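You operate a simulated robot arm through the tools that you are given. There is no shell and no other tool. Be economical: measure what you need, move in short steps, check, and stop when the job is done.

Carry out the task below with a simulated robot arm. There is one attempt and no reset: what you move stays moved.

TASK
Your hands are oily: dry them, then power up and open lane 1.
Fine: wipe your hands dry on a clean cloth before the wing switch, oil fouls a switch and makes the grip slip; the grey cloth ends where it lay on the ledge. Turn the switch on, press ON/OFF on the green screen, CLEAR the old frames while the lane shows SHUT, then set it to OPEN. The blue screen keeps its frames; the console stays on. A hard push or knock breaks screen glass. Drop nothing.

Only the result counts: the job must be done as asked and must still hold three seconds after the hand-in. Knocking over, shifting, dropping, spilling or breaking anything else fails it. Flat cloth is picked up by pressing the open fingertips on it (5 to 10 N) and closing them slowly along it; thin cloth reads only 2 to 8 mm in the jaws.

THE ROBOT
A 7-joint arm with a fingered hand on a trunk, on a base that drives. Base frame: it is fixed to the floor where the robot stands at the start and does not move with it; the origin is under the middle of the robot, x ahead of it, y to its left, z up. Units: m, rad, N and s.
With the tool pointing down near the work surface it reaches from about 0.1 to 0.48 m from the robot's upright axis, wherever it stands. Its first joint turns from -1.204 to 3.002 rad. Places, roughly: something [0.7, 0.1, 1]; wing switch [0.7, 0, 0.7]. Payload 3.2 kg.
The tool frame sits at the grasp point between the pads (the TCP): z along the fingers, y along the line on which they close. The tips reach 0.026 m beyond it. The gripper opens to 0.088 m. The gripper's body begins 0.03 m behind the TCP. The gripper is a hand of 5 fingers: y runs from the thumb to the fingers, the wrist lies at [-0.016, -0.108, -0.172] in the tool frame, and closing takes about 1.5 s.
Orientation is told as [roll, pitch, yaw] about the base's x, y, z axes, in that order, counted from this pose: with the fingers straight down and the wrist toward the robot, the tool's x, y and z point along [0, 1, 0], [1, 0, 0] and [0, 0, -1] of the base frame.

THE INTERFACE
- The arm moves only by the tool step_arm. Its arguments are lists of equal length, an entry for each row: "angular": the turn, a rotation vector about the base's x, y, z in rad, a list of three; "xyz": the shift along the base's x, y, z in cm, a list of three. In form: {"angular": [[rx, ry, rz], ...], "xyz": [[tx, ty, tz], ...]}. A call has 1 to 20 rows; each row is the pose to reach, as a shift and turn from the pose commanded when the call began. "jaw" is the gripper command, from -1 (shut) to 1 (fully open), values between in proportion, set as the call begins (left out, the last holds). Each row takes 0.2 s and may step no farther than 0.05 m and 0.15 rad from the row before; otherwise, or with a gripper value out of range, the whole call is refused. A pose out of reach is approached as far as the arm can. The call stops where the force on the tool passes 40 N (or 10 N more than at its start, if that is more) or the arm is blocked; 0.2 s more then pass. The fingers move at their own pace (about 0.072 m/s each) and stop on an object; they squeeze with about 23 N. The grip force told is the motor's: it shows also when the fingers shut on nothing. Time passes only in rows, and 0.2 s behind the last, so rows that repeat a pose let the fingers close. The reply holds the time, the measured pose of the TCP, the force on the tool along the base axes, the opening and the grip force, in the units named above and with some noise, with the torque about the TCP (base axes, N m) and any sound that the robot's microphone picked up.
- Cameras (640 x 400 px; columns grow to the right, rows downward): "scene" is now at [0.1335, 0.0215, 1.4354]; the picture's right is [0.26, -0.97, 0.00], its down [-0.61, -0.16, -0.78] and it looks along [0.75, 0.20, -0.63] (base axes); focal length 214 px, centre (320, 200). "wrist" rides on the gripper at [0.067, -0.097, -0.117] in the tool frame; the picture's right is [-0.71, 0.33, -0.62], its down [-0.65, -0.65, 0.39] and it looks along [-0.28, 0.68, 0.68] (tool axes); focal length 234 px, centre (320, 200).
- grab_frame(camera): a new picture of that camera. It takes no simulated time.
- slide_trunk(by): slides the trunk up (or, below 0, down) by that many m; the arm and the scene camera ride with it, the base frame stays. It gives what a move gives, with no picture.
- steer(legs): drives the robot by 1 to 6 legs, each [ahead, left, turn to the left] in m, m and rad, along the robot's own axes; the way and the turn of a leg run together, so that a leg with both is an arc; at most 1.5 m and 3.142 rad a leg. The arm and the cameras ride along, it lands a little off, and it stops where it bumps. It gives what a move gives.
- set_fingers(index, middle, ring, little, thumb_bend, thumb_turn): sets how far each is bent, from 0 (flat) to 1 (curled in); at 0.3 the hand is open as for a grip, at 0.7 the pads meet at the TCP. One left out holds its place. A second passes; each finger stops where it meets its share of the squeeze, and holds until it gets a number again. A gripper value or a shape takes the hand back. It gives what a move gives, with no picture; readings hold the bend of each and the force on index, middle, ring, little, thumb and palm. thumb_turn goes from beside the hand (0) to across from the fingers (1), as for a grip.
- preshape(shape): the hand has 5 fingers and takes this shape, open, in about a second: jaw (thumb against the fingers, like two jaws); tri (thumb and two fingers); tip (a fingertip pinch); poke (one finger out to press); point (the index stretched); flat (the hand flat); cup (the hand cupped); fist (a fist). The gripper value then closes the fingers along that shape, each until it touches; the sizes above hold for jaw. It gives what a move gives, with no picture.
- head_to(pan, tilt): turns the head with the scene camera to pan (to the left, within 1.501 rad either way) and tilt (down, from -0.506 to 1.204), counted from straight ahead of the robot. It gives what a move gives.
- point_at(camera, pixels): for up to 12 pixels [column, row] of the newest picture of that camera ("zoom" is the newest enlarged one), the place [x, y, z] in the base frame of the surface seen there, good to about 0.002 m. It takes no simulated time.
- inspect(camera, box): a new picture of the part [left, top, right, bottom] of that camera's present view, enlarged. It takes no simulated time.
- finish_job(): hands the job in; it is judged then, once.

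Keep the steps short. Do not move on a guess: measure, check each grasp and each placing, and mend mistakes. In all there are 80 turns and 48 pictures (those below and enlarged ones count). Leave the gripper open and the arm clear of the work at the hand-in unless told otherwise, and finish with a single line.

The tools are called after ">>>" as name(argument=value, ...) on one line, values as JSON. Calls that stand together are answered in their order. step_arm: Moves the arm, as the interface text tells. Its arguments: {"type":"object","properties":{"angular":{"type":"array"},"xyz":{"type":"array"},"jaw":{"type":"number"}},"required":["angular","xyz"]} The other tools are called the same way: slide_trunk (by) slides the trunk up or down; preshape (shape) gives the hand a shape; set_fingers (index, middle, ring, little, thumb_bend, thumb_turn) moves the fingers one by one; steer (legs) drives the base; head_to (pan, tilt) turns the head that bears the scene camera; grab_frame (camera) takes a picture; point_at (camera, pixels) gives the place of the surface under pixels of a picture; inspect (camera, box) takes an enlarged picture of a part of a camera's view; finish_job () hands the job in.

At the start:

```text
time_s: 0.0
ee_pos: [0.4411, 0.1006, 1.298]
ee_rot: [0.002, -0.001, 0.0]
ft_force: [0.0, -0.1, 0.3]
wrist_torque: [0.06, -0.01, -0.03]
grip_width: 0.0877
finger_force: 0.1
shape: jaw
bend: [0.3, 0.3, 0.3, 0.3, 0.3, 0.97]
finger forces: [0.1, 0.1, 0.1, 0.1, 0.1, 0.0]
trunk travel left (down, up): [-0.75, 0.09]
robot x, y, heading: [-0.0006, -0.0003, 0.0]
head pan, tilt: [0.26, 0.681]
```

scene: 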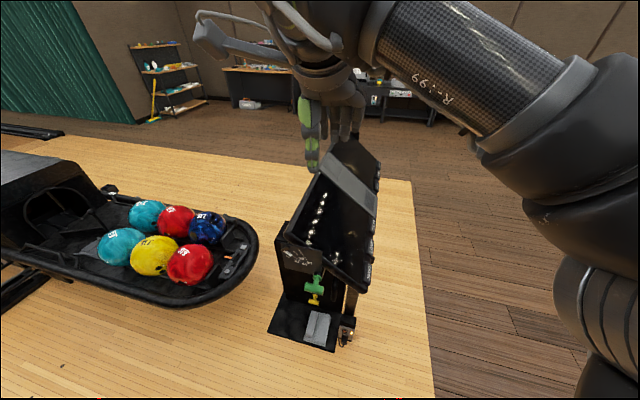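
wrist: 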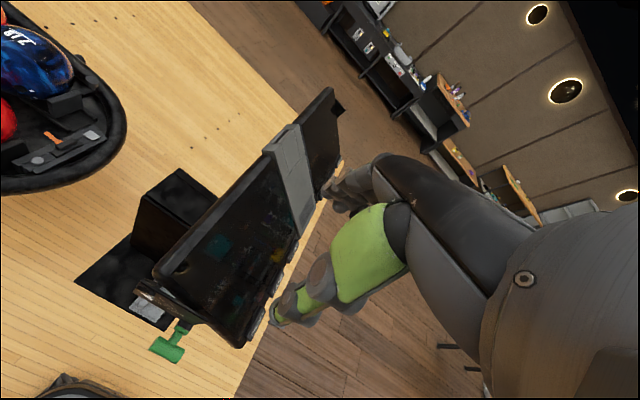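

I see a black console at the middle of the scene with a green and a yellow wing switch at (315,285) and a grey cloth at (317,327). I enlarge that part first.

>>> inspect(camera="scene", box=[250, 130, 410, 360])

>>> inspect(camera="wrist", box=[70, 80, 350, 370])

```text
1.74 times, centred on (330, 245) of scene
```

zoom: 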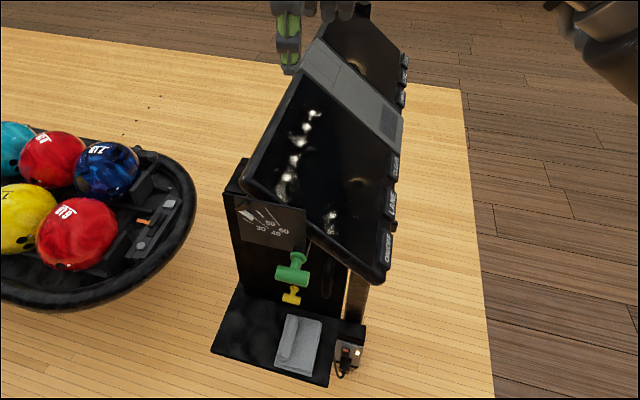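

```text
1.38 times, centred on (210, 225) of wrist
```

zoom: 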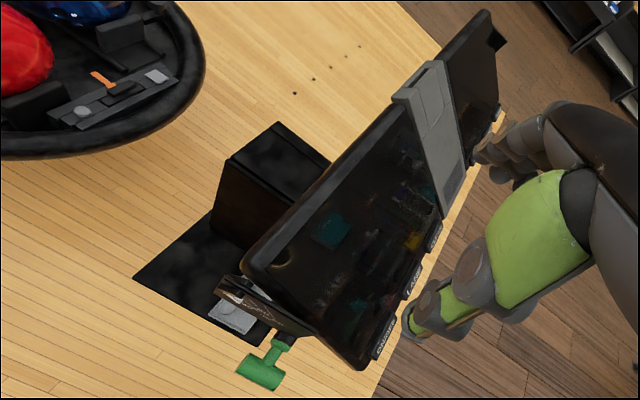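

I measure the console's parts through the scene picture: the button labels on the right edge, the switches, the cloth and the base.

>>> point_at(camera="scene", pixels=[[368, 272], [371, 247], [374, 225], [376, 186], [377, 175], [314, 286], [314, 300], [318, 325], [346, 334], [300, 258], [340, 230], [332, 346]])

>>> head_to(pan=0.0, tilt=0.9)

```text
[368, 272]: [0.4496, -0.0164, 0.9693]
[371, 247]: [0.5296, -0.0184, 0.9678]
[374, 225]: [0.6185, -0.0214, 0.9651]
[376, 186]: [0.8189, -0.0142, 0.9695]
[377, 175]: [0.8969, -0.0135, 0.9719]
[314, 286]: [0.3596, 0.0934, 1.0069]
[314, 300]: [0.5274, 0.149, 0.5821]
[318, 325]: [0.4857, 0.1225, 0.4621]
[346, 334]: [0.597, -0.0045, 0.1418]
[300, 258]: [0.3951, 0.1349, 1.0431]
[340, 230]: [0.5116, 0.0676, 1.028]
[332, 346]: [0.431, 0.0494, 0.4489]
```

```text
time_s: 0.8
ee_pos: [0.442, 0.0998, 1.2989]
ee_rot: [0.0, -0.001, 0.0]
ft_force: [-1.1, 0.1, -0.8]
wrist_torque: [0.01, 0.0, -0.01]
grip_width: 0.0878
finger_force: 0.1
shape: jaw
bend: [0.3, 0.3, 0.3, 0.3, 0.3, 0.97]
finger forces: [0.0, 0.1, 0.1, 0.0, 0.0, 0.0]
trunk travel left (down, up): [-0.75, 0.09]
robot x, y, heading: [-0.0009, -0.0031, 0.001]
head pan, tilt: [0.0, 0.901]
```

The screens face the −y side (buttons at y≈−0.015, z≈0.97). I look at the floor ahead before driving round to that side.

>>> grab_frame(camera="scene")

```text
43 pictures are left
```

scene: 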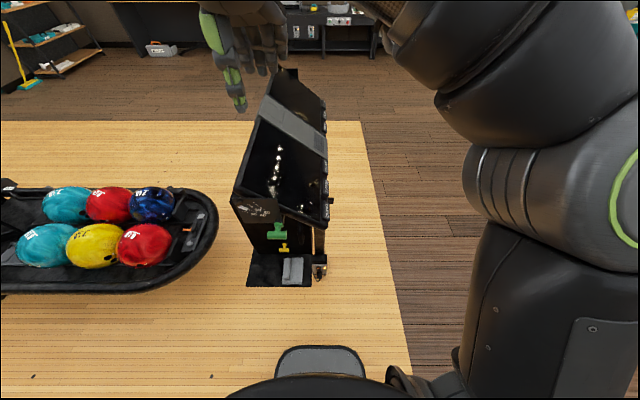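

>>> point_at(camera="scene", pixels=[[375, 200], [400, 330], [420, 200], [365, 140], [252, 284], [308, 286], [320, 265], [150, 340], [322, 240], [292, 272], [205, 235], [278, 231]])

>>> inspect(camera="scene", box=[220, 180, 360, 300])

```text
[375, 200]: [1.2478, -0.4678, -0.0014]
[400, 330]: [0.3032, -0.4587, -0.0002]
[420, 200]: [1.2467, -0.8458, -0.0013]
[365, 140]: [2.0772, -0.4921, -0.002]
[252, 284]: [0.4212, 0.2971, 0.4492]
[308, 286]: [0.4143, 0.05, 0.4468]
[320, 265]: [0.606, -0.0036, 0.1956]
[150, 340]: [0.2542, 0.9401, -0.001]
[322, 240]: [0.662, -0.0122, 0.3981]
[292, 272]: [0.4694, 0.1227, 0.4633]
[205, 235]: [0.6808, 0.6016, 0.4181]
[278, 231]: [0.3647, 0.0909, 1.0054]
```

```text
3.33 times, centred on (290, 240) of scene
```

zoom: 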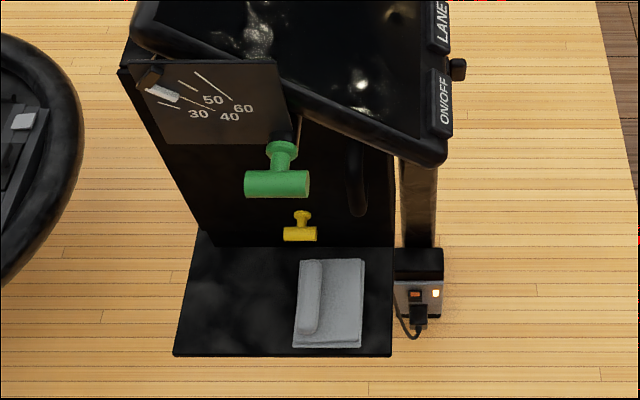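

The ledge plate lies at z=0.449 with the grey cloth on it; floor is at z=0. To get the hand under the console head I'd back off, lower the trunk and come in again. I check behind the robot to both sides first.

>>> head_to(pan=1.5, tilt=0.6)

>>> grab_frame(camera="scene")

>>> head_to(pan=-1.5, tilt=0.6)

>>> grab_frame(camera="scene")

```text
time_s: 2.4
ee_pos: [0.4409, 0.101, 1.2973]
ee_rot: [0.001, 0.001, 0.0]
ft_force: [-0.4, -0.4, -0.2]
wrist_torque: [-0.02, -0.02, -0.03]
grip_width: 0.0879
finger_force: 0.0
shape: jaw
bend: [0.3, 0.3, 0.3, 0.3, 0.3, 0.97]
finger forces: [0.0, 0.0, 0.1, 0.1, 0.1, 0.0]
trunk travel left (down, up): [-0.75, 0.09]
robot x, y, heading: [-0.0017, -0.0014, -0.002]
head pan, tilt: [1.499, 0.6]
```

```text
41 pictures are left
```

scene: 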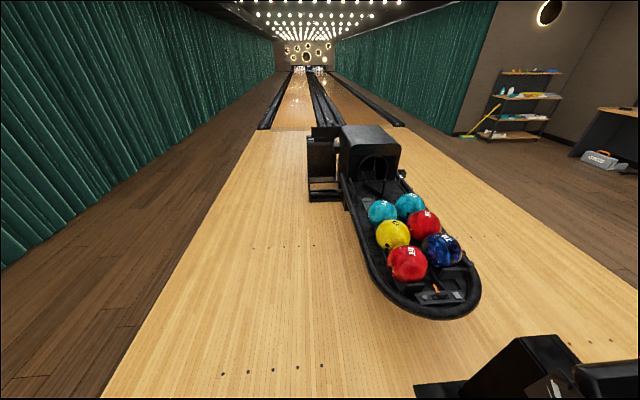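

```text
time_s: 5.0
ee_pos: [0.4415, 0.0987, 1.2983]
ee_rot: [-0.001, -0.001, 0.001]
ft_force: [-0.3, 0.6, -0.4]
wrist_torque: [0.0, 0.02, 0.0]
grip_width: 0.0879
finger_force: 0.0
shape: jaw
bend: [0.3, 0.3, 0.3, 0.3, 0.3, 0.97]
finger forces: [0.0, 0.0, 0.1, 0.1, 0.1, 0.0]
trunk travel left (down, up): [-0.75, 0.09]
robot x, y, heading: [-0.0044, 0.0011, -0.0]
head pan, tilt: [-1.499, 0.6]
```

```text
40 pictures are left
```

scene: 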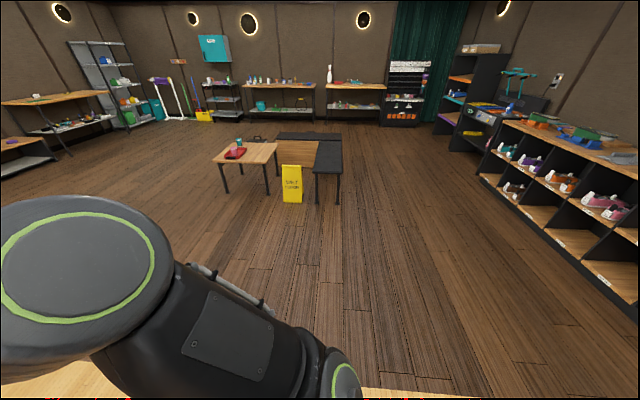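

Floor is free all round. I back off 0.4 m, lower the trunk, and look forward.

>>> steer(legs=[[-0.4, 0, 0]])

>>> slide_trunk(by=-0.55)

>>> head_to(pan=0.1, tilt=0.4)

>>> grab_frame(camera="scene")

>>> grab_frame(camera="wrist")

```text
time_s: 7.5
ee_pos: [0.0414, 0.1001, 1.2983]
ee_rot: [0.0, -0.001, -0.004]
ft_force: [0.6, 0.7, -0.3]
wrist_torque: [0.02, 0.02, 0.03]
grip_width: 0.088
finger_force: 0.0
shape: jaw
bend: [0.3, 0.3, 0.3, 0.3, 0.3, 0.97]
finger forces: [0.0, 0.0, 0.0, 0.0, 0.0, 0.0]
trunk travel left (down, up): [-0.75, 0.09]
robot x, y, heading: [-0.401, 0.0023, -0.002]
head pan, tilt: [-1.499, 0.6]
```

```text
refused: -0.55 is not a number from -0.4 to 0.4
```

```text
time_s: 9.1
ee_pos: [0.0413, 0.0992, 1.2996]
ee_rot: [0.001, -0.001, -0.004]
ft_force: [-0.4, 0.2, 1.0]
wrist_torque: [0.0, 0.0, -0.02]
grip_width: 0.0878
finger_force: 0.0
shape: jaw
bend: [0.3, 0.3, 0.3, 0.3, 0.3, 0.97]
finger forces: [0.0, 0.1, 0.0, 0.1, 0.0, 0.0]
trunk travel left (down, up): [-0.75, 0.09]
robot x, y, heading: [-0.4014, -0.0, 0.003]
head pan, tilt: [0.099, 0.4]
```

```text
39 pictures are left
```

scene: 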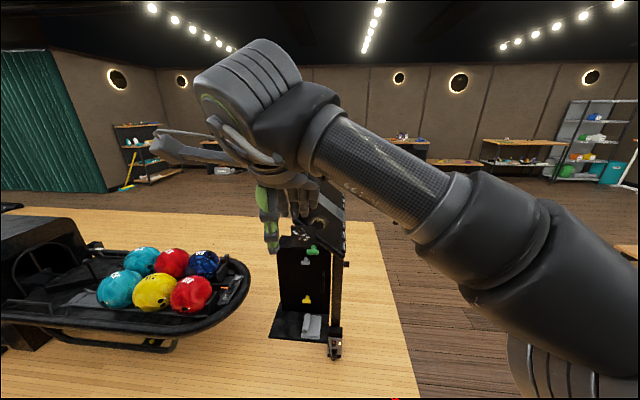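

```text
38 pictures are left
```

wrist: 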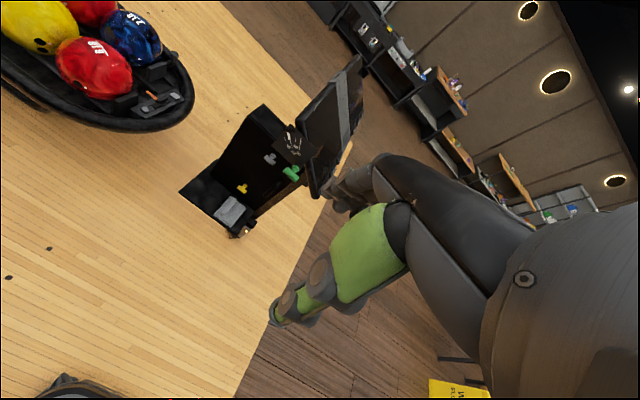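

Now a grey wing handle shows between the green and yellow ones at (305,261). I lower the trunk for a straight view and zoom.

>>> slide_trunk(by=-0.4)

>>> head_to(pan=0.1, tilt=0.25)

>>> grab_frame(camera="scene")

>>> inspect(camera="scene", box=[240, 140, 400, 300])

```text
time_s: 13.0
ee_pos: [0.0405, 0.1016, 0.8993]
ee_rot: [0.001, 0.0, -0.004]
ft_force: [-0.3, 0.4, -0.3]
wrist_torque: [-0.02, 0.02, 0.0]
grip_width: 0.0877
finger_force: 0.0
shape: jaw
bend: [0.3, 0.3, 0.3, 0.3, 0.3, 0.97]
finger forces: [0.1, 0.0, 0.0, 0.0, 0.0, 0.1]
trunk travel left (down, up): [-0.35, 0.49]
robot x, y, heading: [-0.3971, -0.0001, -0.005]
head pan, tilt: [0.099, 0.4]
```

```text
time_s: 13.7
ee_pos: [0.0407, 0.1003, 0.8981]
ee_rot: [0.0, 0.0, -0.004]
ft_force: [0.2, 1.0, -1.0]
wrist_torque: [-0.03, -0.04, 0.02]
grip_width: 0.0879
finger_force: 0.1
shape: jaw
bend: [0.3, 0.3, 0.3, 0.3, 0.3, 0.97]
finger forces: [0.0, 0.0, 0.0, 0.0, 0.0, 0.1]
trunk travel left (down, up): [-0.35, 0.49]
robot x, y, heading: [-0.3997, 0.0019, 0.004]
head pan, tilt: [0.099, 0.25]
```

```text
37 pictures are left
```

scene: 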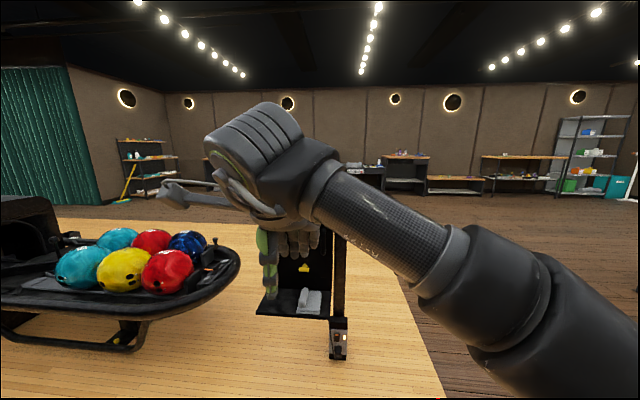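

```text
2.50 times, centred on (320, 220) of scene
```

zoom: 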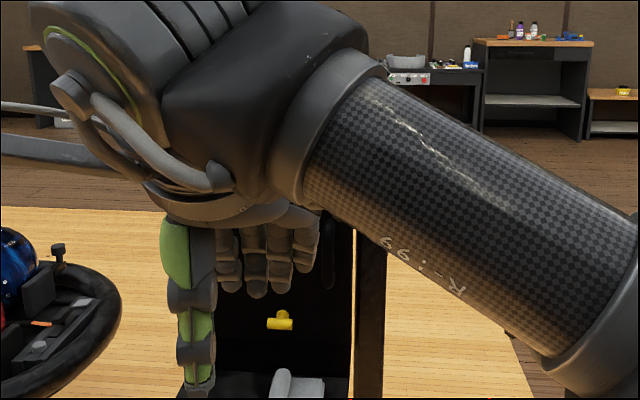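

The hand hides the view; the wrist camera should see the end face.

>>> grab_frame(camera="wrist")

>>> inspect(camera="wrist", box=[140, 20, 380, 200])

```text
35 pictures are left
```

wrist: 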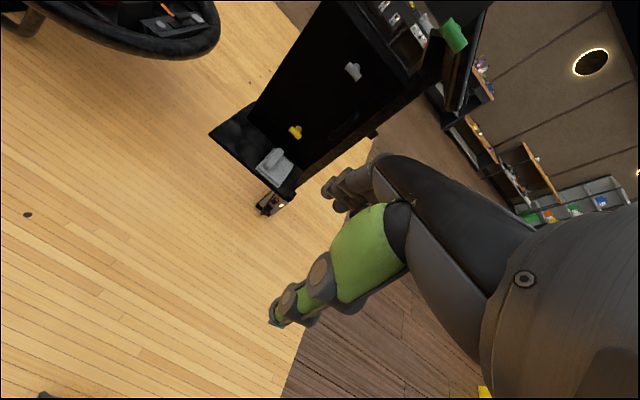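

```text
2.22 times, centred on (260, 110) of wrist
```

zoom: 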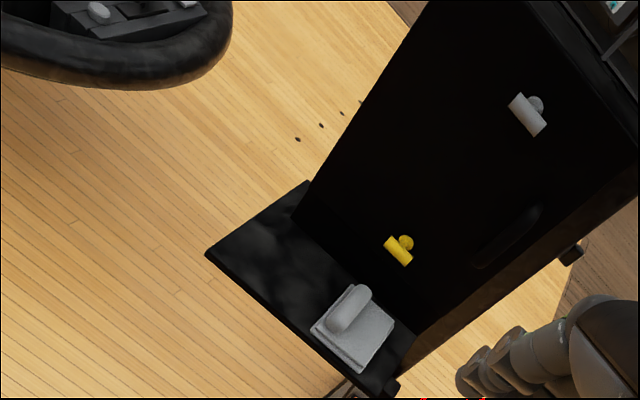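

I measure: grey handle, yellow handle, cloth corners and the black knob at the −y side (zoom (572,252)).

>>> point_at(camera="zoom", pixels=[[527, 114], [398, 250], [570, 254], [350, 308], [356, 285], [312, 330], [360, 369], [394, 332], [375, 345], [520, 235], [206, 253], [480, 150]])

```text
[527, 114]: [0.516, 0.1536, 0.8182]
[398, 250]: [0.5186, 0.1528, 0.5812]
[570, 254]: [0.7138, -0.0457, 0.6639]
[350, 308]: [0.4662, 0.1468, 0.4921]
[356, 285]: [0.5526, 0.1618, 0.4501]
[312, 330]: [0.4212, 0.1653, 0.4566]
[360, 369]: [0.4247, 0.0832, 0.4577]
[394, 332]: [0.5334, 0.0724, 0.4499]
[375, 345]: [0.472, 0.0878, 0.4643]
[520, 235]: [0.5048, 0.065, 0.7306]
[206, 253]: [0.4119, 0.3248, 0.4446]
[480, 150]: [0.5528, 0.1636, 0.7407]
```

The wing switch is the black knob at [0.714,−0.046,0.664] on the −y side. The cloth is a folded pad (x 0.42–0.51, y 0.08–0.165, top z≈0.464) with a roll along x on it (y≈0.147, top 0.492). I want to pinch the roll across y, so I turn the hand +90° here in free space.

>>> step_arm(angular=[[0, 0, 0.14], [0, 0, 0.28], [0, 0, 0.42], [0, 0, 0.56], [0, 0, 0.7], [0, 0, 0.84], [0, 0, 0.98], [0, 0, 1.12], [0, 0, 1.26], [0, 0, 1.4], [0, 0, 1.54], [0, 0, 1.57]], xyz=[[0, 0, 0], [0, 0, 0], [0, 0, 0], [0, 0, 0], [0, 0, 0], [0, 0, 0], [0, 0, 0], [0, 0, 0], [0, 0, 0], [0, 0, 0], [0, 0, 0], [0, 0, 0]], jaw=1)

>>> grab_frame(camera="scene")

```text
time_s: 16.3
ee_pos: [-0.1101, 0.0854, 0.8435]
ee_rot: [0.003, 0.0, 1.558]
ft_force: [0.1, 0.3, 0.4]
wrist_torque: [0.03, -0.03, 0.01]
grip_width: 0.088
finger_force: 0.1
shape: jaw
bend: [0.3, 0.3, 0.3, 0.3, 0.3, 0.97]
finger forces: [0.0, 0.0, 0.0, 0.0, 0.1, 0.0]
out of reach, approached as far as the arm can: row 7, 8, 9, 10, 11, 12
trunk travel left (down, up): [-0.35, 0.49]
robot x, y, heading: [-0.4033, 0.0017, 0.001]
head pan, tilt: [0.099, 0.25]
```

```text
33 pictures are left
```

scene: 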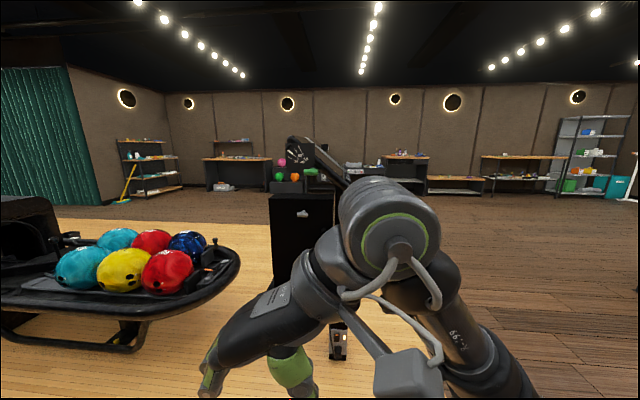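

With 90° yaw the arm reaches only ~0.29 ahead. I'll take half of it with the arm and half with the base heading. Turning the hand back by 0.79 first.

>>> step_arm(angular=[[0, 0, -0.13], [0, 0, -0.26], [0, 0, -0.39], [0, 0, -0.52], [0, 0, -0.65], [0, 0, -0.79]], xyz=[[0, 0, 0], [0, 0, 0], [0, 0, 0], [0, 0, 0], [0, 0, 0], [0, 0, 0]])

```text
time_s: 17.7
ee_pos: [-0.1155, 0.0889, 0.8448]
ee_rot: [0.002, -0.002, 0.771]
ft_force: [-0.7, -0.4, 0.3]
wrist_torque: [0.01, 0.01, 0.03]
grip_width: 0.0881
finger_force: 0.2
shape: jaw
bend: [0.3, 0.3, 0.3, 0.3, 0.3, 0.97]
finger forces: [0.0, 0.0, 0.1, 0.0, 0.0, 0.0]
trunk travel left (down, up): [-0.35, 0.49]
robot x, y, heading: [-0.3973, 0.0045, 0.001]
head pan, tilt: [0.099, 0.25]
```

The command was clamped to the reached place. I move the hand 15 cm ahead, lower the trunk 0.25 and drive to a staging place right of the ledge, heading 0.8.

>>> step_arm(angular=[[0, 0, 0], [0, 0, 0], [0, 0, 0], [0, 0, 0]], xyz=[[4, 0, 0], [8, 0.5, 0], [12, 1, 0], [15, 1.3, 0]])

>>> slide_trunk(by=-0.2)

>>> steer(legs=[[0, -0.4, 0], [0.4, 0, 0], [0, 0, 0.8]])

>>> head_to(pan=0.0, tilt=0.6)

>>> grab_frame(camera="wrist")

>>> grab_frame(camera="scene")

```text
time_s: 18.7
ee_pos: [0.0347, 0.1011, 0.842]
ee_rot: [0.0, -0.001, 0.776]
ft_force: [-0.1, -0.2, 0.1]
wrist_torque: [0.0, -0.02, 0.0]
grip_width: 0.0882
finger_force: 0.1
shape: jaw
bend: [0.3, 0.3, 0.3, 0.3, 0.3, 0.97]
finger forces: [0.1, 0.1, 0.0, 0.1, 0.1, 0.0]
trunk travel left (down, up): [-0.35, 0.49]
robot x, y, heading: [-0.401, -0.0007, 0.006]
head pan, tilt: [0.099, 0.25]
```

```text
time_s: 20.8
ee_pos: [0.0337, 0.1009, 0.6438]
ee_rot: [0.001, 0.001, 0.777]
ft_force: [0.0, -0.2, 0.4]
wrist_torque: [0.03, 0.02, 0.03]
grip_width: 0.088
finger_force: 0.0
shape: jaw
bend: [0.3, 0.3, 0.3, 0.3, 0.3, 0.97]
finger forces: [0.0, 0.1, 0.0, 0.1, 0.0, 0.0]
trunk travel left (down, up): [-0.15, 0.69]
robot x, y, heading: [-0.4024, 0.0029, 0.001]
head pan, tilt: [0.099, 0.25]
```

```text
time_s: 27.5
ee_pos: [0.2305, -0.0253, 0.6434]
ee_rot: [0.0, 0.0, 1.572]
ft_force: [0.3, 0.5, -0.2]
wrist_torque: [-0.04, 0.02, 0.02]
grip_width: 0.088
finger_force: 0.1
shape: jaw
bend: [0.3, 0.3, 0.3, 0.3, 0.3, 0.97]
finger forces: [0.1, 0.0, 0.0, 0.0, 0.0, 0.0]
trunk travel left (down, up): [-0.15, 0.69]
robot x, y, heading: [-0.0042, -0.4055, 0.791]
head pan, tilt: [0.099, 0.25]
```

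```text
time_s: 28.4
ee_pos: [0.2305, -0.0257, 0.6432]
ee_rot: [0.0, -0.001, 1.571]
ft_force: [-0.2, -0.6, 0.0]
wrist_torque: [-0.02, 0.02, -0.02]
grip_width: 0.0878
finger_force: 0.0
shape: jaw
bend: [0.3, 0.3, 0.3, 0.3, 0.3, 0.97]
finger forces: [0.1, 0.0, 0.0, 0.0, 0.1, 0.1]
trunk travel left (down, up): [-0.15, 0.69]
robot x, y, heading: [-0.0029, -0.4045, 0.793]
head pan, tilt: [0.0, 0.6]
```

```text
32 pictures are left
```

wrist: 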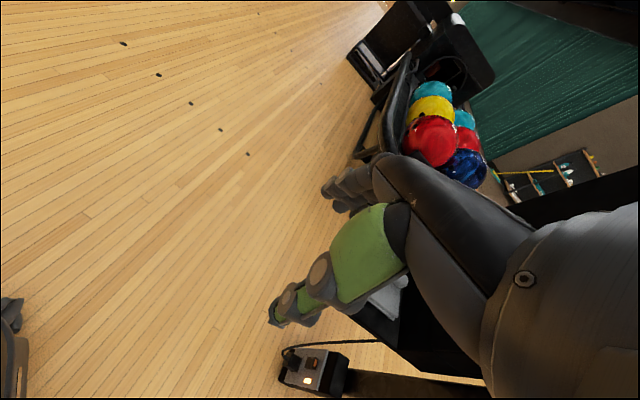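

```text
31 pictures are left
```

scene: 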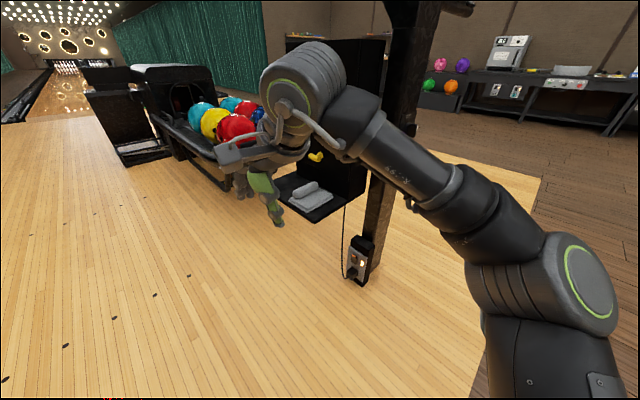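

Cloth roll is at (307,190) and post at (385,200). I measure cloth, arm parts and the post to check the clearances.

>>> point_at(camera="scene", pixels=[[307, 190], [297, 191], [317, 186], [302, 209], [330, 193], [410, 170], [480, 200], [390, 190], [358, 252], [275, 90], [312, 218], [366, 165]])

>>> inspect(camera="scene", box=[250, 140, 370, 230])

```text
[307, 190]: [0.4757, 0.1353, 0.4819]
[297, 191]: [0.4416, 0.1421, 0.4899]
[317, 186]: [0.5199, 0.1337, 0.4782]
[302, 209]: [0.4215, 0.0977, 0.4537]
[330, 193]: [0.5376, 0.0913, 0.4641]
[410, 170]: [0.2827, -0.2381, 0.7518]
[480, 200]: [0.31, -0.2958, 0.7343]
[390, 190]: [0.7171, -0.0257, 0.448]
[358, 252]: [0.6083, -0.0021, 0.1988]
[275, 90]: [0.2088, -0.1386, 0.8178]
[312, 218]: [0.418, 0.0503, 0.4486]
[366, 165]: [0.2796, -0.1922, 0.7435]
```

```text
4.44 times, centred on (310, 185) of scene
```

zoom: 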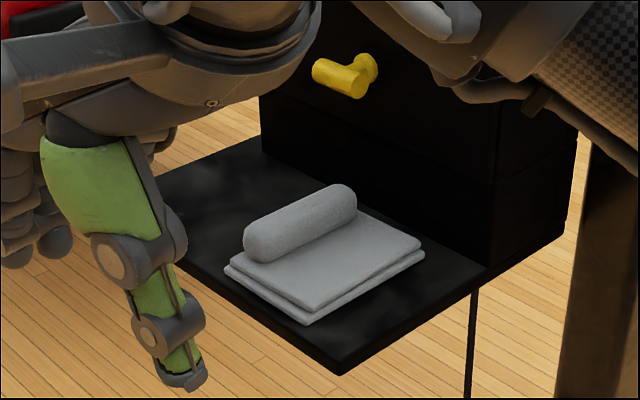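

Forearm stays at x≈0.3 now and will be at x≈0.5, y≈−0.05, clear of the post. Roll axis: y≈0.148, x 0.43–0.525. I drive diagonally most of the way.

>>> steer(legs=[[0.23, -0.037, 0]])

>>> grab_frame(camera="scene")

```text
time_s: 30.1
ee_pos: [0.4136, 0.1157, 0.6431]
ee_rot: [0.0, -0.001, 1.578]
ft_force: [0.2, 0.1, 0.4]
wrist_torque: [0.01, 0.03, 0.02]
grip_width: 0.0882
finger_force: 0.0
shape: jaw
bend: [0.3, 0.3, 0.3, 0.3, 0.3, 0.97]
finger forces: [0.0, 0.0, 0.0, 0.0, 0.0, 0.0]
trunk travel left (down, up): [-0.15, 0.69]
robot x, y, heading: [0.1824, -0.2672, 0.799]
head pan, tilt: [0.0, 0.6]
```

```text
29 pictures are left
```

scene: 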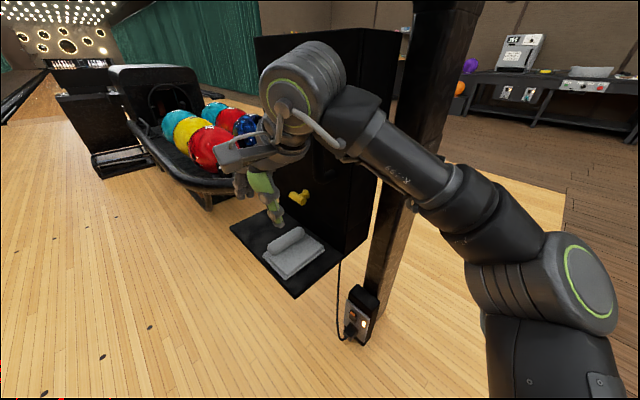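

I shift the hand 3.2 cm in x and 3.1 cm in y to stand over the roll, then lower the trunk 9 cm.

>>> step_arm(angular=[[0, 0, 0], [0, 0, 0]], xyz=[[1.6, 1.6, 0], [3.2, 3.2, 0]])

>>> slide_trunk(by=-0.09)

>>> grab_frame(camera="wrist")

>>> grab_frame(camera="scene")

```text
time_s: 30.7
ee_pos: [0.446, 0.1478, 0.6414]
ee_rot: [0.001, 0.0, 1.579]
ft_force: [0.7, 0.5, 0.7]
wrist_torque: [-0.04, -0.04, -0.01]
grip_width: 0.0882
finger_force: 0.1
shape: jaw
bend: [0.3, 0.3, 0.3, 0.3, 0.3, 0.97]
finger forces: [0.1, 0.0, 0.1, 0.0, 0.0, 0.1]
trunk travel left (down, up): [-0.15, 0.69]
robot x, y, heading: [0.1854, -0.2709, 0.799]
head pan, tilt: [0.0, 0.6]
```

```text
time_s: 32.0
ee_pos: [0.4473, 0.1481, 0.552]
ee_rot: [0.0, 0.0, 1.579]
ft_force: [-0.7, 0.2, 0.4]
wrist_torque: [0.01, -0.02, -0.02]
grip_width: 0.088
finger_force: 0.0
shape: jaw
bend: [0.3, 0.3, 0.3, 0.3, 0.3, 0.97]
finger forces: [0.0, 0.1, 0.0, 0.0, 0.0, 0.0]
trunk travel left (down, up): [-0.06, 0.78]
robot x, y, heading: [0.1864, -0.2668, 0.798]
head pan, tilt: [0.0, 0.6]
```

```text
28 pictures are left
```

wrist: 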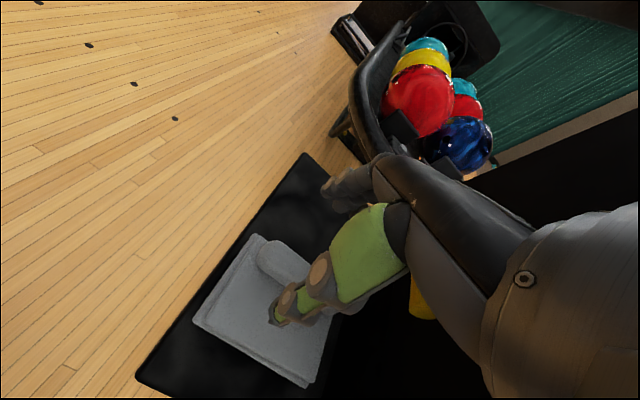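

```text
27 pictures are left
```

scene: 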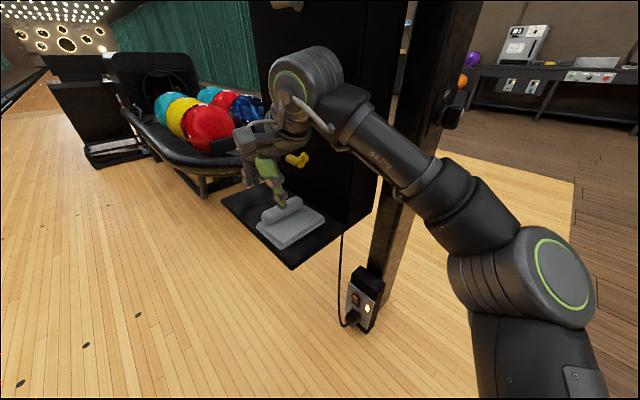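

Thumb stands on the near side of the roll, fingers beyond it. I lower slowly to TCP z≈0.491, watching force.

>>> step_arm(angular=[[0, 0, 0], [0, 0, 0], [0, 0, 0], [0, 0, 0], [0, 0, 0]], xyz=[[0, 0, -2], [0, 0, -4], [0, 0, -5], [0, 0, -5.6], [0, 0, -6.1]])

```text
time_s: 33.2
ee_pos: [0.4469, 0.1493, 0.492]
ee_rot: [0.002, 0.001, 1.577]
ft_force: [-0.1, 0.5, 0.0]
wrist_torque: [0.0, -0.02, -0.03]
grip_width: 0.088
finger_force: 0.0
shape: jaw
bend: [0.3, 0.3, 0.3, 0.3, 0.3, 0.97]
finger forces: [0.0, 0.1, 0.1, 0.0, 0.0, 0.0]
trunk travel left (down, up): [-0.06, 0.78]
robot x, y, heading: [0.1816, -0.2691, 0.8]
head pan, tilt: [0.0, 0.6]
```

No contact yet. I close the fingers on the roll.

>>> step_arm(angular=[[0, 0, 0], [0, 0, 0], [0, 0, 0], [0, 0, 0], [0, 0, 0], [0, 0, 0], [0, 0, 0], [0, 0, 0]], xyz=[[0, 0, -0.4], [0, 0, -0.4], [0, 0, -0.4], [0, 0, -0.4], [0, 0, -0.4], [0, 0, -0.4], [0, 0, -0.4], [0, 0, -0.4]], jaw=-1)

>>> inspect(camera="scene", box=[220, 120, 360, 280])

```text
time_s: 35.0
ee_pos: [0.444, 0.1472, 0.4917]
ee_rot: [-0.002, -0.009, 1.579]
ft_force: [3.6, 12.0, 24.9]
wrist_torque: [0.43, -0.34, 0.15]
grip_width: 0.027
finger_force: 22.8
shape: jaw
bend: [0.66, 0.62, 0.73, 0.64, 0.03, 1.0]
finger forces: [12.0, 32.4, 2.3, 1.4, 21.2, 0.1]
trunk travel left (down, up): [-0.06, 0.78]
robot x, y, heading: [0.1827, -0.2693, 0.793]
head pan, tilt: [0.0, 0.6]
```

```text
2.50 times, centred on (290, 200) of scene
```

zoom: 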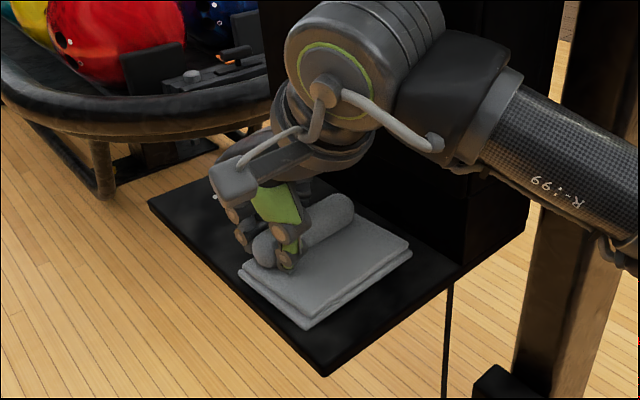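

The fingers hold the roll (27 mm, both thumb and fingers loaded), pressing down with 25 N. I ease up and lift the cloth 3 cm to see whether it comes along.

>>> step_arm(angular=[[0, 0, 0], [0, 0, 0], [0, 0, 0], [0, 0, 0], [0, 0, 0]], xyz=[[0, 0, 0.5], [0, 0, 1.2], [0, 0, 2], [0, 0, 3], [0, 0, 3]])

>>> inspect(camera="scene", box=[220, 120, 360, 280])

```text
time_s: 36.2
ee_pos: [0.4462, 0.1477, 0.5176]
ee_rot: [0.0, -0.002, 1.578]
ft_force: [-0.7, -0.4, -1.0]
wrist_torque: [0.01, 0.01, -0.03]
grip_width: 0.0255
finger_force: 22.7
shape: jaw
bend: [0.66, 0.65, 0.71, 0.7, 0.36, 0.98]
finger forces: [11.1, 10.0, 1.9, 1.0, 21.6, 0.0]
trunk travel left (down, up): [-0.06, 0.78]
robot x, y, heading: [0.1863, -0.2675, 0.8]
head pan, tilt: [0.0, 0.6]
```

```text
2.50 times, centred on (290, 200) of scene
```

zoom: 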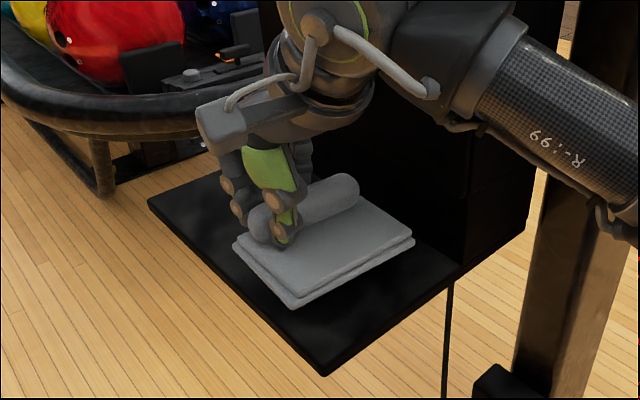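

The cloth comes up whole with the hand. I work the fingers on it: stroke it back and forth in −x (away from the console), coming back to this pose.

>>> step_arm(angular=[[0, 0, 0], [0, 0, 0], [0, 0, 0], [0, 0, 0], [0, 0, 0], [0, 0, 0], [0, 0, 0], [0, 0, 0], [0, 0, 0], [0, 0, 0], [0, 0, 0], [0, 0, 0]], xyz=[[-3, 0, 0], [-6, 0, 0], [-3, 0, 0], [-6, 0, 0], [-3, 0, 0], [-6, 0, 0], [-3, 0, 0], [-6, 0, 0], [-3, 0, 0], [-1, 0, 0], [0, 0, 0], [0, 0, 0]])

```text
time_s: 38.8
ee_pos: [0.4456, 0.1482, 0.5188]
ee_rot: [-0.002, 0.0, 1.578]
ft_force: [-0.2, 0.6, -0.6]
wrist_torque: [0.02, 0.0, -0.02]
grip_width: 0.0252
finger_force: 22.6
shape: jaw
bend: [0.66, 0.66, 0.71, 0.7, 0.36, 0.97]
finger forces: [11.0, 9.5, 1.9, 1.1, 21.6, 0.0]
trunk travel left (down, up): [-0.06, 0.78]
robot x, y, heading: [0.1859, -0.267, 0.8]
head pan, tilt: [0.0, 0.6]
```

Grip steady. I set the cloth back down in small steps until the ledge carries it.

>>> step_arm(angular=[[0, 0, 0], [0, 0, 0], [0, 0, 0], [0, 0, 0], [0, 0, 0], [0, 0, 0]], xyz=[[0, 0, -1], [0, 0, -1.8], [0, 0, -2.2], [0, 0, -2.5], [0, 0, -2.7], [0, 0, -2.7]])

>>> inspect(camera="scene", box=[220, 120, 360, 280])

```text
time_s: 40.2
ee_pos: [0.4474, 0.1474, 0.491]
ee_rot: [-0.001, -0.005, 1.578]
ft_force: [-1.4, 4.4, 9.9]
wrist_torque: [-0.15, -0.13, 0.08]
grip_width: 0.0251
finger_force: 22.6
shape: jaw
bend: [0.66, 0.66, 0.71, 0.7, 0.36, 0.97]
finger forces: [12.2, 13.3, 2.5, 2.0, 23.3, 0.0]
trunk travel left (down, up): [-0.06, 0.78]
robot x, y, heading: [0.1866, -0.27, 0.803]
head pan, tilt: [0.0, 0.6]
```

```text
2.50 times, centred on (290, 200) of scene
```

zoom: 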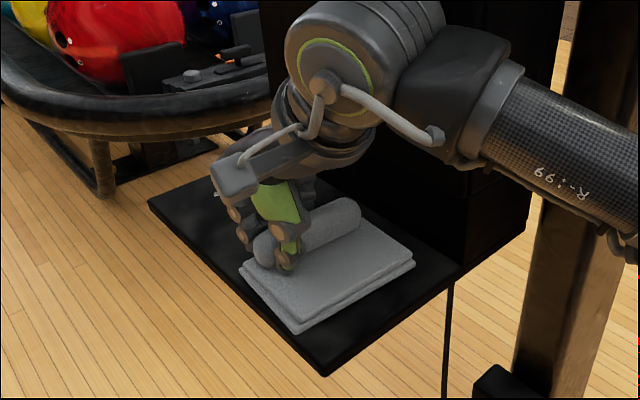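

It rests on the ledge as before (10 N up). I open gently in two stages while easing up.

>>> step_arm(angular=[[0, 0, 0], [0, 0, 0], [0, 0, 0]], xyz=[[0, 0, 0.2], [0, 0, 0.2], [0, 0, 0.2]], jaw=0.0)

>>> step_arm(angular=[[0, 0, 0], [0, 0, 0], [0, 0, 0], [0, 0, 0], [0, 0, 0], [0, 0, 0]], xyz=[[0, 0, 0.3], [0, 0, 0.5], [0, 0, 1], [0, 0, 3], [0, 0, 5], [0, 0, 7]], jaw=1)

>>> grab_frame(camera="wrist")

>>> grab_frame(camera="scene")

```text
time_s: 41.0
ee_pos: [0.4469, 0.1478, 0.4904]
ee_rot: [0.002, -0.001, 1.578]
ft_force: [-0.1, 0.1, 1.7]
wrist_torque: [-0.1, 0.02, 0.0]
grip_width: 0.0435
finger_force: 0.1
shape: jaw
bend: [0.5, 0.43, 0.73, 0.48, 0.35, 1.0]
finger forces: [0.0, 0.0, 0.0, 0.0, 2.3, 0.0]
trunk travel left (down, up): [-0.06, 0.78]
robot x, y, heading: [0.1853, -0.269, 0.8]
head pan, tilt: [0.0, 0.6]
```

```text
time_s: 42.4
ee_pos: [0.4468, 0.1453, 0.5613]
ee_rot: [0.001, 0.001, 1.577]
ft_force: [0.3, 0.0, -0.6]
wrist_torque: [-0.01, -0.03, 0.0]
grip_width: 0.0878
finger_force: 0.1
shape: jaw
bend: [0.3, 0.3, 0.3, 0.3, 0.3, 0.97]
finger forces: [0.0, 0.1, 0.0, 0.0, 0.0, 0.0]
trunk travel left (down, up): [-0.06, 0.78]
robot x, y, heading: [0.1831, -0.2688, 0.796]
head pan, tilt: [0.0, 0.6]
```

```text
23 pictures are left
```

wrist: 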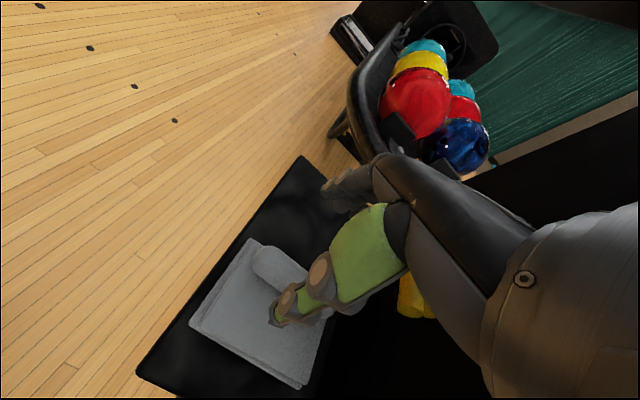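

```text
22 pictures are left
```

scene: 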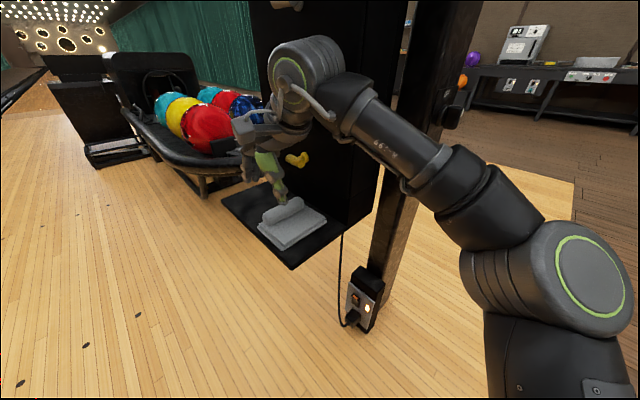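

The cloth lies where it lay (near corner (288,250) vs (287,249) before). Now I back out, go round to the −y side facing the screens, well clear, and raise the trunk.

>>> steer(legs=[[-0.32, 0, 0], [0, 0, 0.77], [-0.4, 0, 0], [0, -0.73, 0]])

>>> slide_trunk(by=0.4)

>>> head_to(pan=0.0, tilt=0.3)

>>> grab_frame(camera="scene")

```text
time_s: 52.0
ee_pos: [0.5554, -0.3965, 0.5616]
ee_rot: [0.0, -0.001, 2.354]
ft_force: [-0.6, 0.0, -0.6]
wrist_torque: [0.04, -0.03, 0.04]
grip_width: 0.0878
finger_force: 0.0
shape: jaw
bend: [0.3, 0.3, 0.3, 0.3, 0.3, 0.97]
finger forces: [0.0, 0.0, 0.0, 0.1, 0.1, 0.0]
trunk travel left (down, up): [-0.06, 0.78]
robot x, y, heading: [0.6607, -0.8745, 1.576]
head pan, tilt: [0.0, 0.6]
```

```text
time_s: 55.8
ee_pos: [0.5566, -0.3945, 0.9624]
ee_rot: [-0.001, 0.001, 2.356]
ft_force: [0.2, 0.7, -0.4]
wrist_torque: [0.01, 0.01, 0.0]
grip_width: 0.0878
finger_force: 0.1
shape: jaw
bend: [0.3, 0.3, 0.3, 0.3, 0.3, 0.97]
finger forces: [0.0, 0.0, 0.0, 0.0, 0.0, 0.0]
trunk travel left (down, up): [-0.46, 0.38]
robot x, y, heading: [0.6569, -0.8723, 1.576]
head pan, tilt: [0.0, 0.6]
```

```text
time_s: 56.6
ee_pos: [0.5559, -0.3949, 0.9635]
ee_rot: [-0.001, 0.0, 2.354]
ft_force: [0.5, 0.0, 0.5]
wrist_torque: [0.0, 0.02, -0.01]
grip_width: 0.0879
finger_force: 0.1
shape: jaw
bend: [0.3, 0.3, 0.3, 0.3, 0.3, 0.97]
finger forces: [0.0, 0.0, 0.0, 0.0, 0.1, 0.0]
trunk travel left (down, up): [-0.46, 0.38]
robot x, y, heading: [0.6604, -0.875, 1.573]
head pan, tilt: [0.0, 0.3]
```

```text
21 pictures are left
```

scene: 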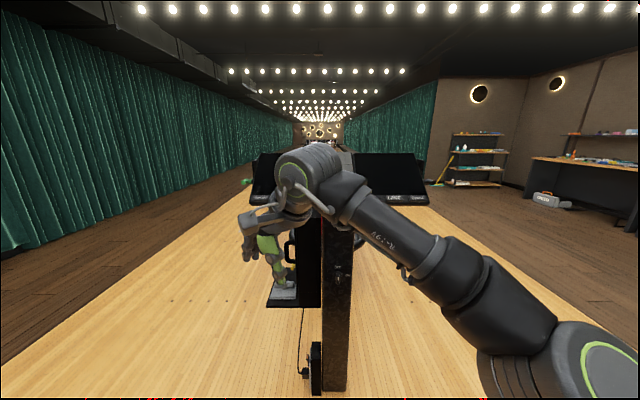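

The switch is on the post at (340,272). I zoom on it.

>>> inspect(camera="scene", box=[316, 250, 364, 290])

```text
10.00 times, centred on (340, 270) of scene
```

zoom: 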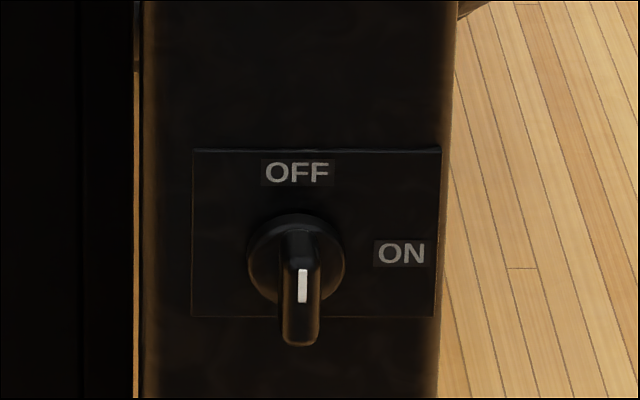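

OFF is up, ON to the right (+x): the wing must turn 90° clockwise, i.e. +π/2 about base y. I measure the knob.

>>> point_at(camera="zoom", pixels=[[302, 285], [302, 335], [302, 250], [286, 300], [317, 300], [262, 250], [345, 265], [400, 300], [220, 200], [300, 222], [430, 300], [150, 300]])

```text
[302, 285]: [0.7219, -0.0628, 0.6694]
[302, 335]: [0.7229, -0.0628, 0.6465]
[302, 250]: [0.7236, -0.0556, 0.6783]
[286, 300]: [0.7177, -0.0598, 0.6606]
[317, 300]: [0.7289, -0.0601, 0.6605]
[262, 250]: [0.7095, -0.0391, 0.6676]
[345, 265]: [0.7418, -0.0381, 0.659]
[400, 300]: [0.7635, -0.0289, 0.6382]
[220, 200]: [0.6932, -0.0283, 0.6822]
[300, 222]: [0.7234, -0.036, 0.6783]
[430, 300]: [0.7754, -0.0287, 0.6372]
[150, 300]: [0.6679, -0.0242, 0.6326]
```

Knob axis ≈ (x 0.723, z 0.661), wing 14 mm thick, tip at y −0.063, plate at −0.029. I'll point the fingers at +y. First yaw back 0.787, then pitch the fingers up to forward, all here in the clear.

>>> step_arm(angular=[[0, 0, -0.13], [0, 0, -0.26], [0, 0, -0.39], [0, 0, -0.52], [0, 0, -0.65], [0, 0, -0.787]], xyz=[[0, 0, 0], [0, 0, 0], [0, 0, 0], [0, 0, 0], [0, 0, 0], [0, 0, 0]])

>>> step_arm(angular=[[0.143, 0, 0], [0.286, 0, 0], [0.429, 0, 0], [0.571, 0, 0], [0.714, 0, 0], [0.857, 0, 0], [1.0, 0, 0], [1.143, 0, 0], [1.286, 0, 0], [1.429, 0, 0], [1.571, 0, 0]], xyz=[[0, 0, 0], [0, 0, 0], [0, 0, 0], [0, 0, 0], [0, 0, 0], [0, 0, 0], [0, 0, 0], [0, 0, 0], [0, 0, 0], [0, 0, 0], [0, 0, 0]])

>>> step_arm(angular=[[0, -0.143, 0], [0, -0.286, 0], [0, -0.429, 0], [0, -0.571, 0], [0, -0.714, 0], [0, -0.857, 0], [0, -1.0, 0], [0, -1.143, 0], [0, -1.286, 0], [0, -1.429, 0], [0, -1.571, 0]], xyz=[[0, 0, 0], [0, 0, 0], [0, 0, 0], [0, 0, 0], [0, 0, 0], [0, 0, 0], [0, 0, 0], [0, 0, 0], [0, 0, 0], [0, 0, 0], [0, 0, 0]])

>>> grab_frame(camera="scene")

```text
time_s: 58.0
ee_pos: [0.5554, -0.3945, 0.9617]
ee_rot: [0.0, 0.0, 1.568]
ft_force: [-0.1, -0.2, 0.4]
wrist_torque: [0.0, 0.02, 0.05]
grip_width: 0.0878
finger_force: 0.0
shape: jaw
bend: [0.3, 0.3, 0.3, 0.3, 0.3, 0.97]
finger forces: [0.0, 0.0, 0.0, 0.0, 0.0, 0.0]
trunk travel left (down, up): [-0.46, 0.38]
robot x, y, heading: [0.658, -0.875, 1.577]
head pan, tilt: [0.0, 0.3]
```

```text
time_s: 60.4
ee_pos: [0.5562, -0.3938, 0.9605]
ee_rot: [2.464, -1.567, -0.891]
ft_force: [0.1, 0.0, 0.2]
wrist_torque: [0.0, -0.02, -0.03]
grip_width: 0.0879
finger_force: 0.0
shape: jaw
bend: [0.3, 0.3, 0.3, 0.3, 0.3, 0.97]
finger forces: [0.0, 0.0, 0.1, 0.0, 0.1, 0.0]
trunk travel left (down, up): [-0.46, 0.38]
robot x, y, heading: [0.6595, -0.8741, 1.575]
head pan, tilt: [0.0, 0.3]
```

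```text
time_s: 62.8
ee_pos: [0.5558, -0.3949, 0.9614]
ee_rot: [-1.568, -0.001, -3.139]
ft_force: [0.2, 0.0, -0.2]
wrist_torque: [-0.01, 0.0, -0.03]
grip_width: 0.0878
finger_force: 0.0
shape: jaw
bend: [0.3, 0.3, 0.3, 0.3, 0.3, 0.97]
finger forces: [0.1, 0.0, 0.1, 0.1, 0.0, 0.1]
trunk travel left (down, up): [-0.46, 0.38]
robot x, y, heading: [0.6614, -0.8749, 1.579]
head pan, tilt: [0.0, 0.3]
```

```text
19 pictures are left
```

scene: 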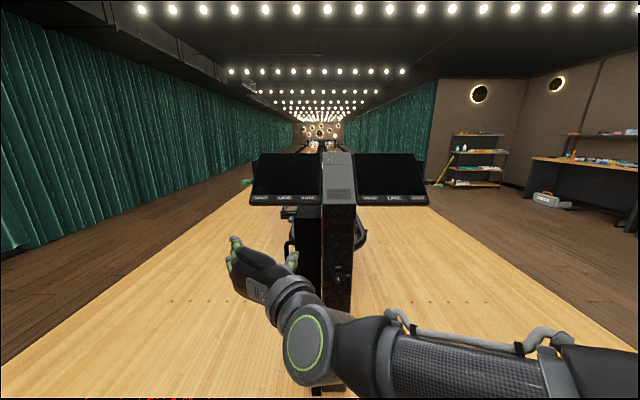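

All turned fine: fingers point at the console, thumb at +x. I lower the trunk 0.30 and drive so that the hand stands in front of the switch.

>>> slide_trunk(by=-0.3)

>>> steer(legs=[[0, -0.167, 0], [0.24, 0, 0]])

>>> head_to(pan=0.0, tilt=0.45)

>>> grab_frame(camera="scene")

```text
time_s: 65.8
ee_pos: [0.5542, -0.3942, 0.6618]
ee_rot: [-1.571, -0.003, -3.143]
ft_force: [-0.3, 0.2, -0.1]
wrist_torque: [0.01, 0.0, 0.02]
grip_width: 0.0879
finger_force: 0.1
shape: jaw
bend: [0.3, 0.3, 0.3, 0.3, 0.3, 0.97]
finger forces: [0.0, 0.0, 0.0, 0.0, 0.1, 0.0]
trunk travel left (down, up): [-0.16, 0.68]
robot x, y, heading: [0.6577, -0.8761, 1.573]
head pan, tilt: [0.0, 0.3]
```

```text
time_s: 68.6
ee_pos: [0.7261, -0.1604, 0.6618]
ee_rot: [-1.572, -0.002, 3.137]
ft_force: [0.2, -0.6, 0.7]
wrist_torque: [-0.01, 0.02, -0.02]
grip_width: 0.0878
finger_force: 0.0
shape: jaw
bend: [0.3, 0.3, 0.3, 0.3, 0.3, 0.97]
finger forces: [0.0, 0.0, 0.0, 0.1, 0.0, 0.0]
trunk travel left (down, up): [-0.16, 0.68]
robot x, y, heading: [0.828, -0.6386, 1.567]
head pan, tilt: [0.0, 0.3]
```

```text
time_s: 69.3
ee_pos: [0.7255, -0.1588, 0.6631]
ee_rot: [-1.572, -0.002, 3.137]
ft_force: [0.0, -0.1, -0.1]
wrist_torque: [0.04, 0.0, -0.01]
grip_width: 0.0878
finger_force: 0.0
shape: jaw
bend: [0.3, 0.3, 0.3, 0.3, 0.3, 0.97]
finger forces: [0.0, 0.0, 0.0, 0.1, 0.1, 0.0]
trunk travel left (down, up): [-0.16, 0.68]
robot x, y, heading: [0.8286, -0.6412, 1.571]
head pan, tilt: [0.0, 0.45]
```

```text
18 pictures are left
```

scene: 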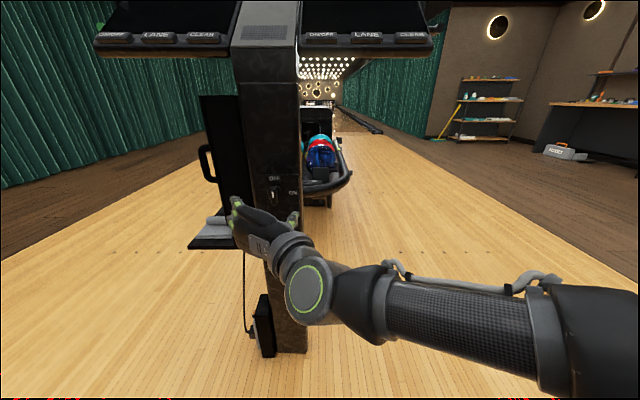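

The knob shows at (273,196) between fingers and thumb. I zoom to re-measure it from this straight view.

>>> inspect(camera="scene", box=[225, 165, 321, 225])

```text
6.67 times, centred on (273, 195) of scene
```

zoom: 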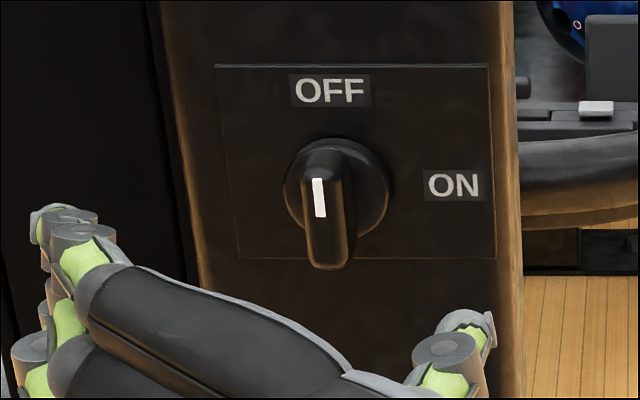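

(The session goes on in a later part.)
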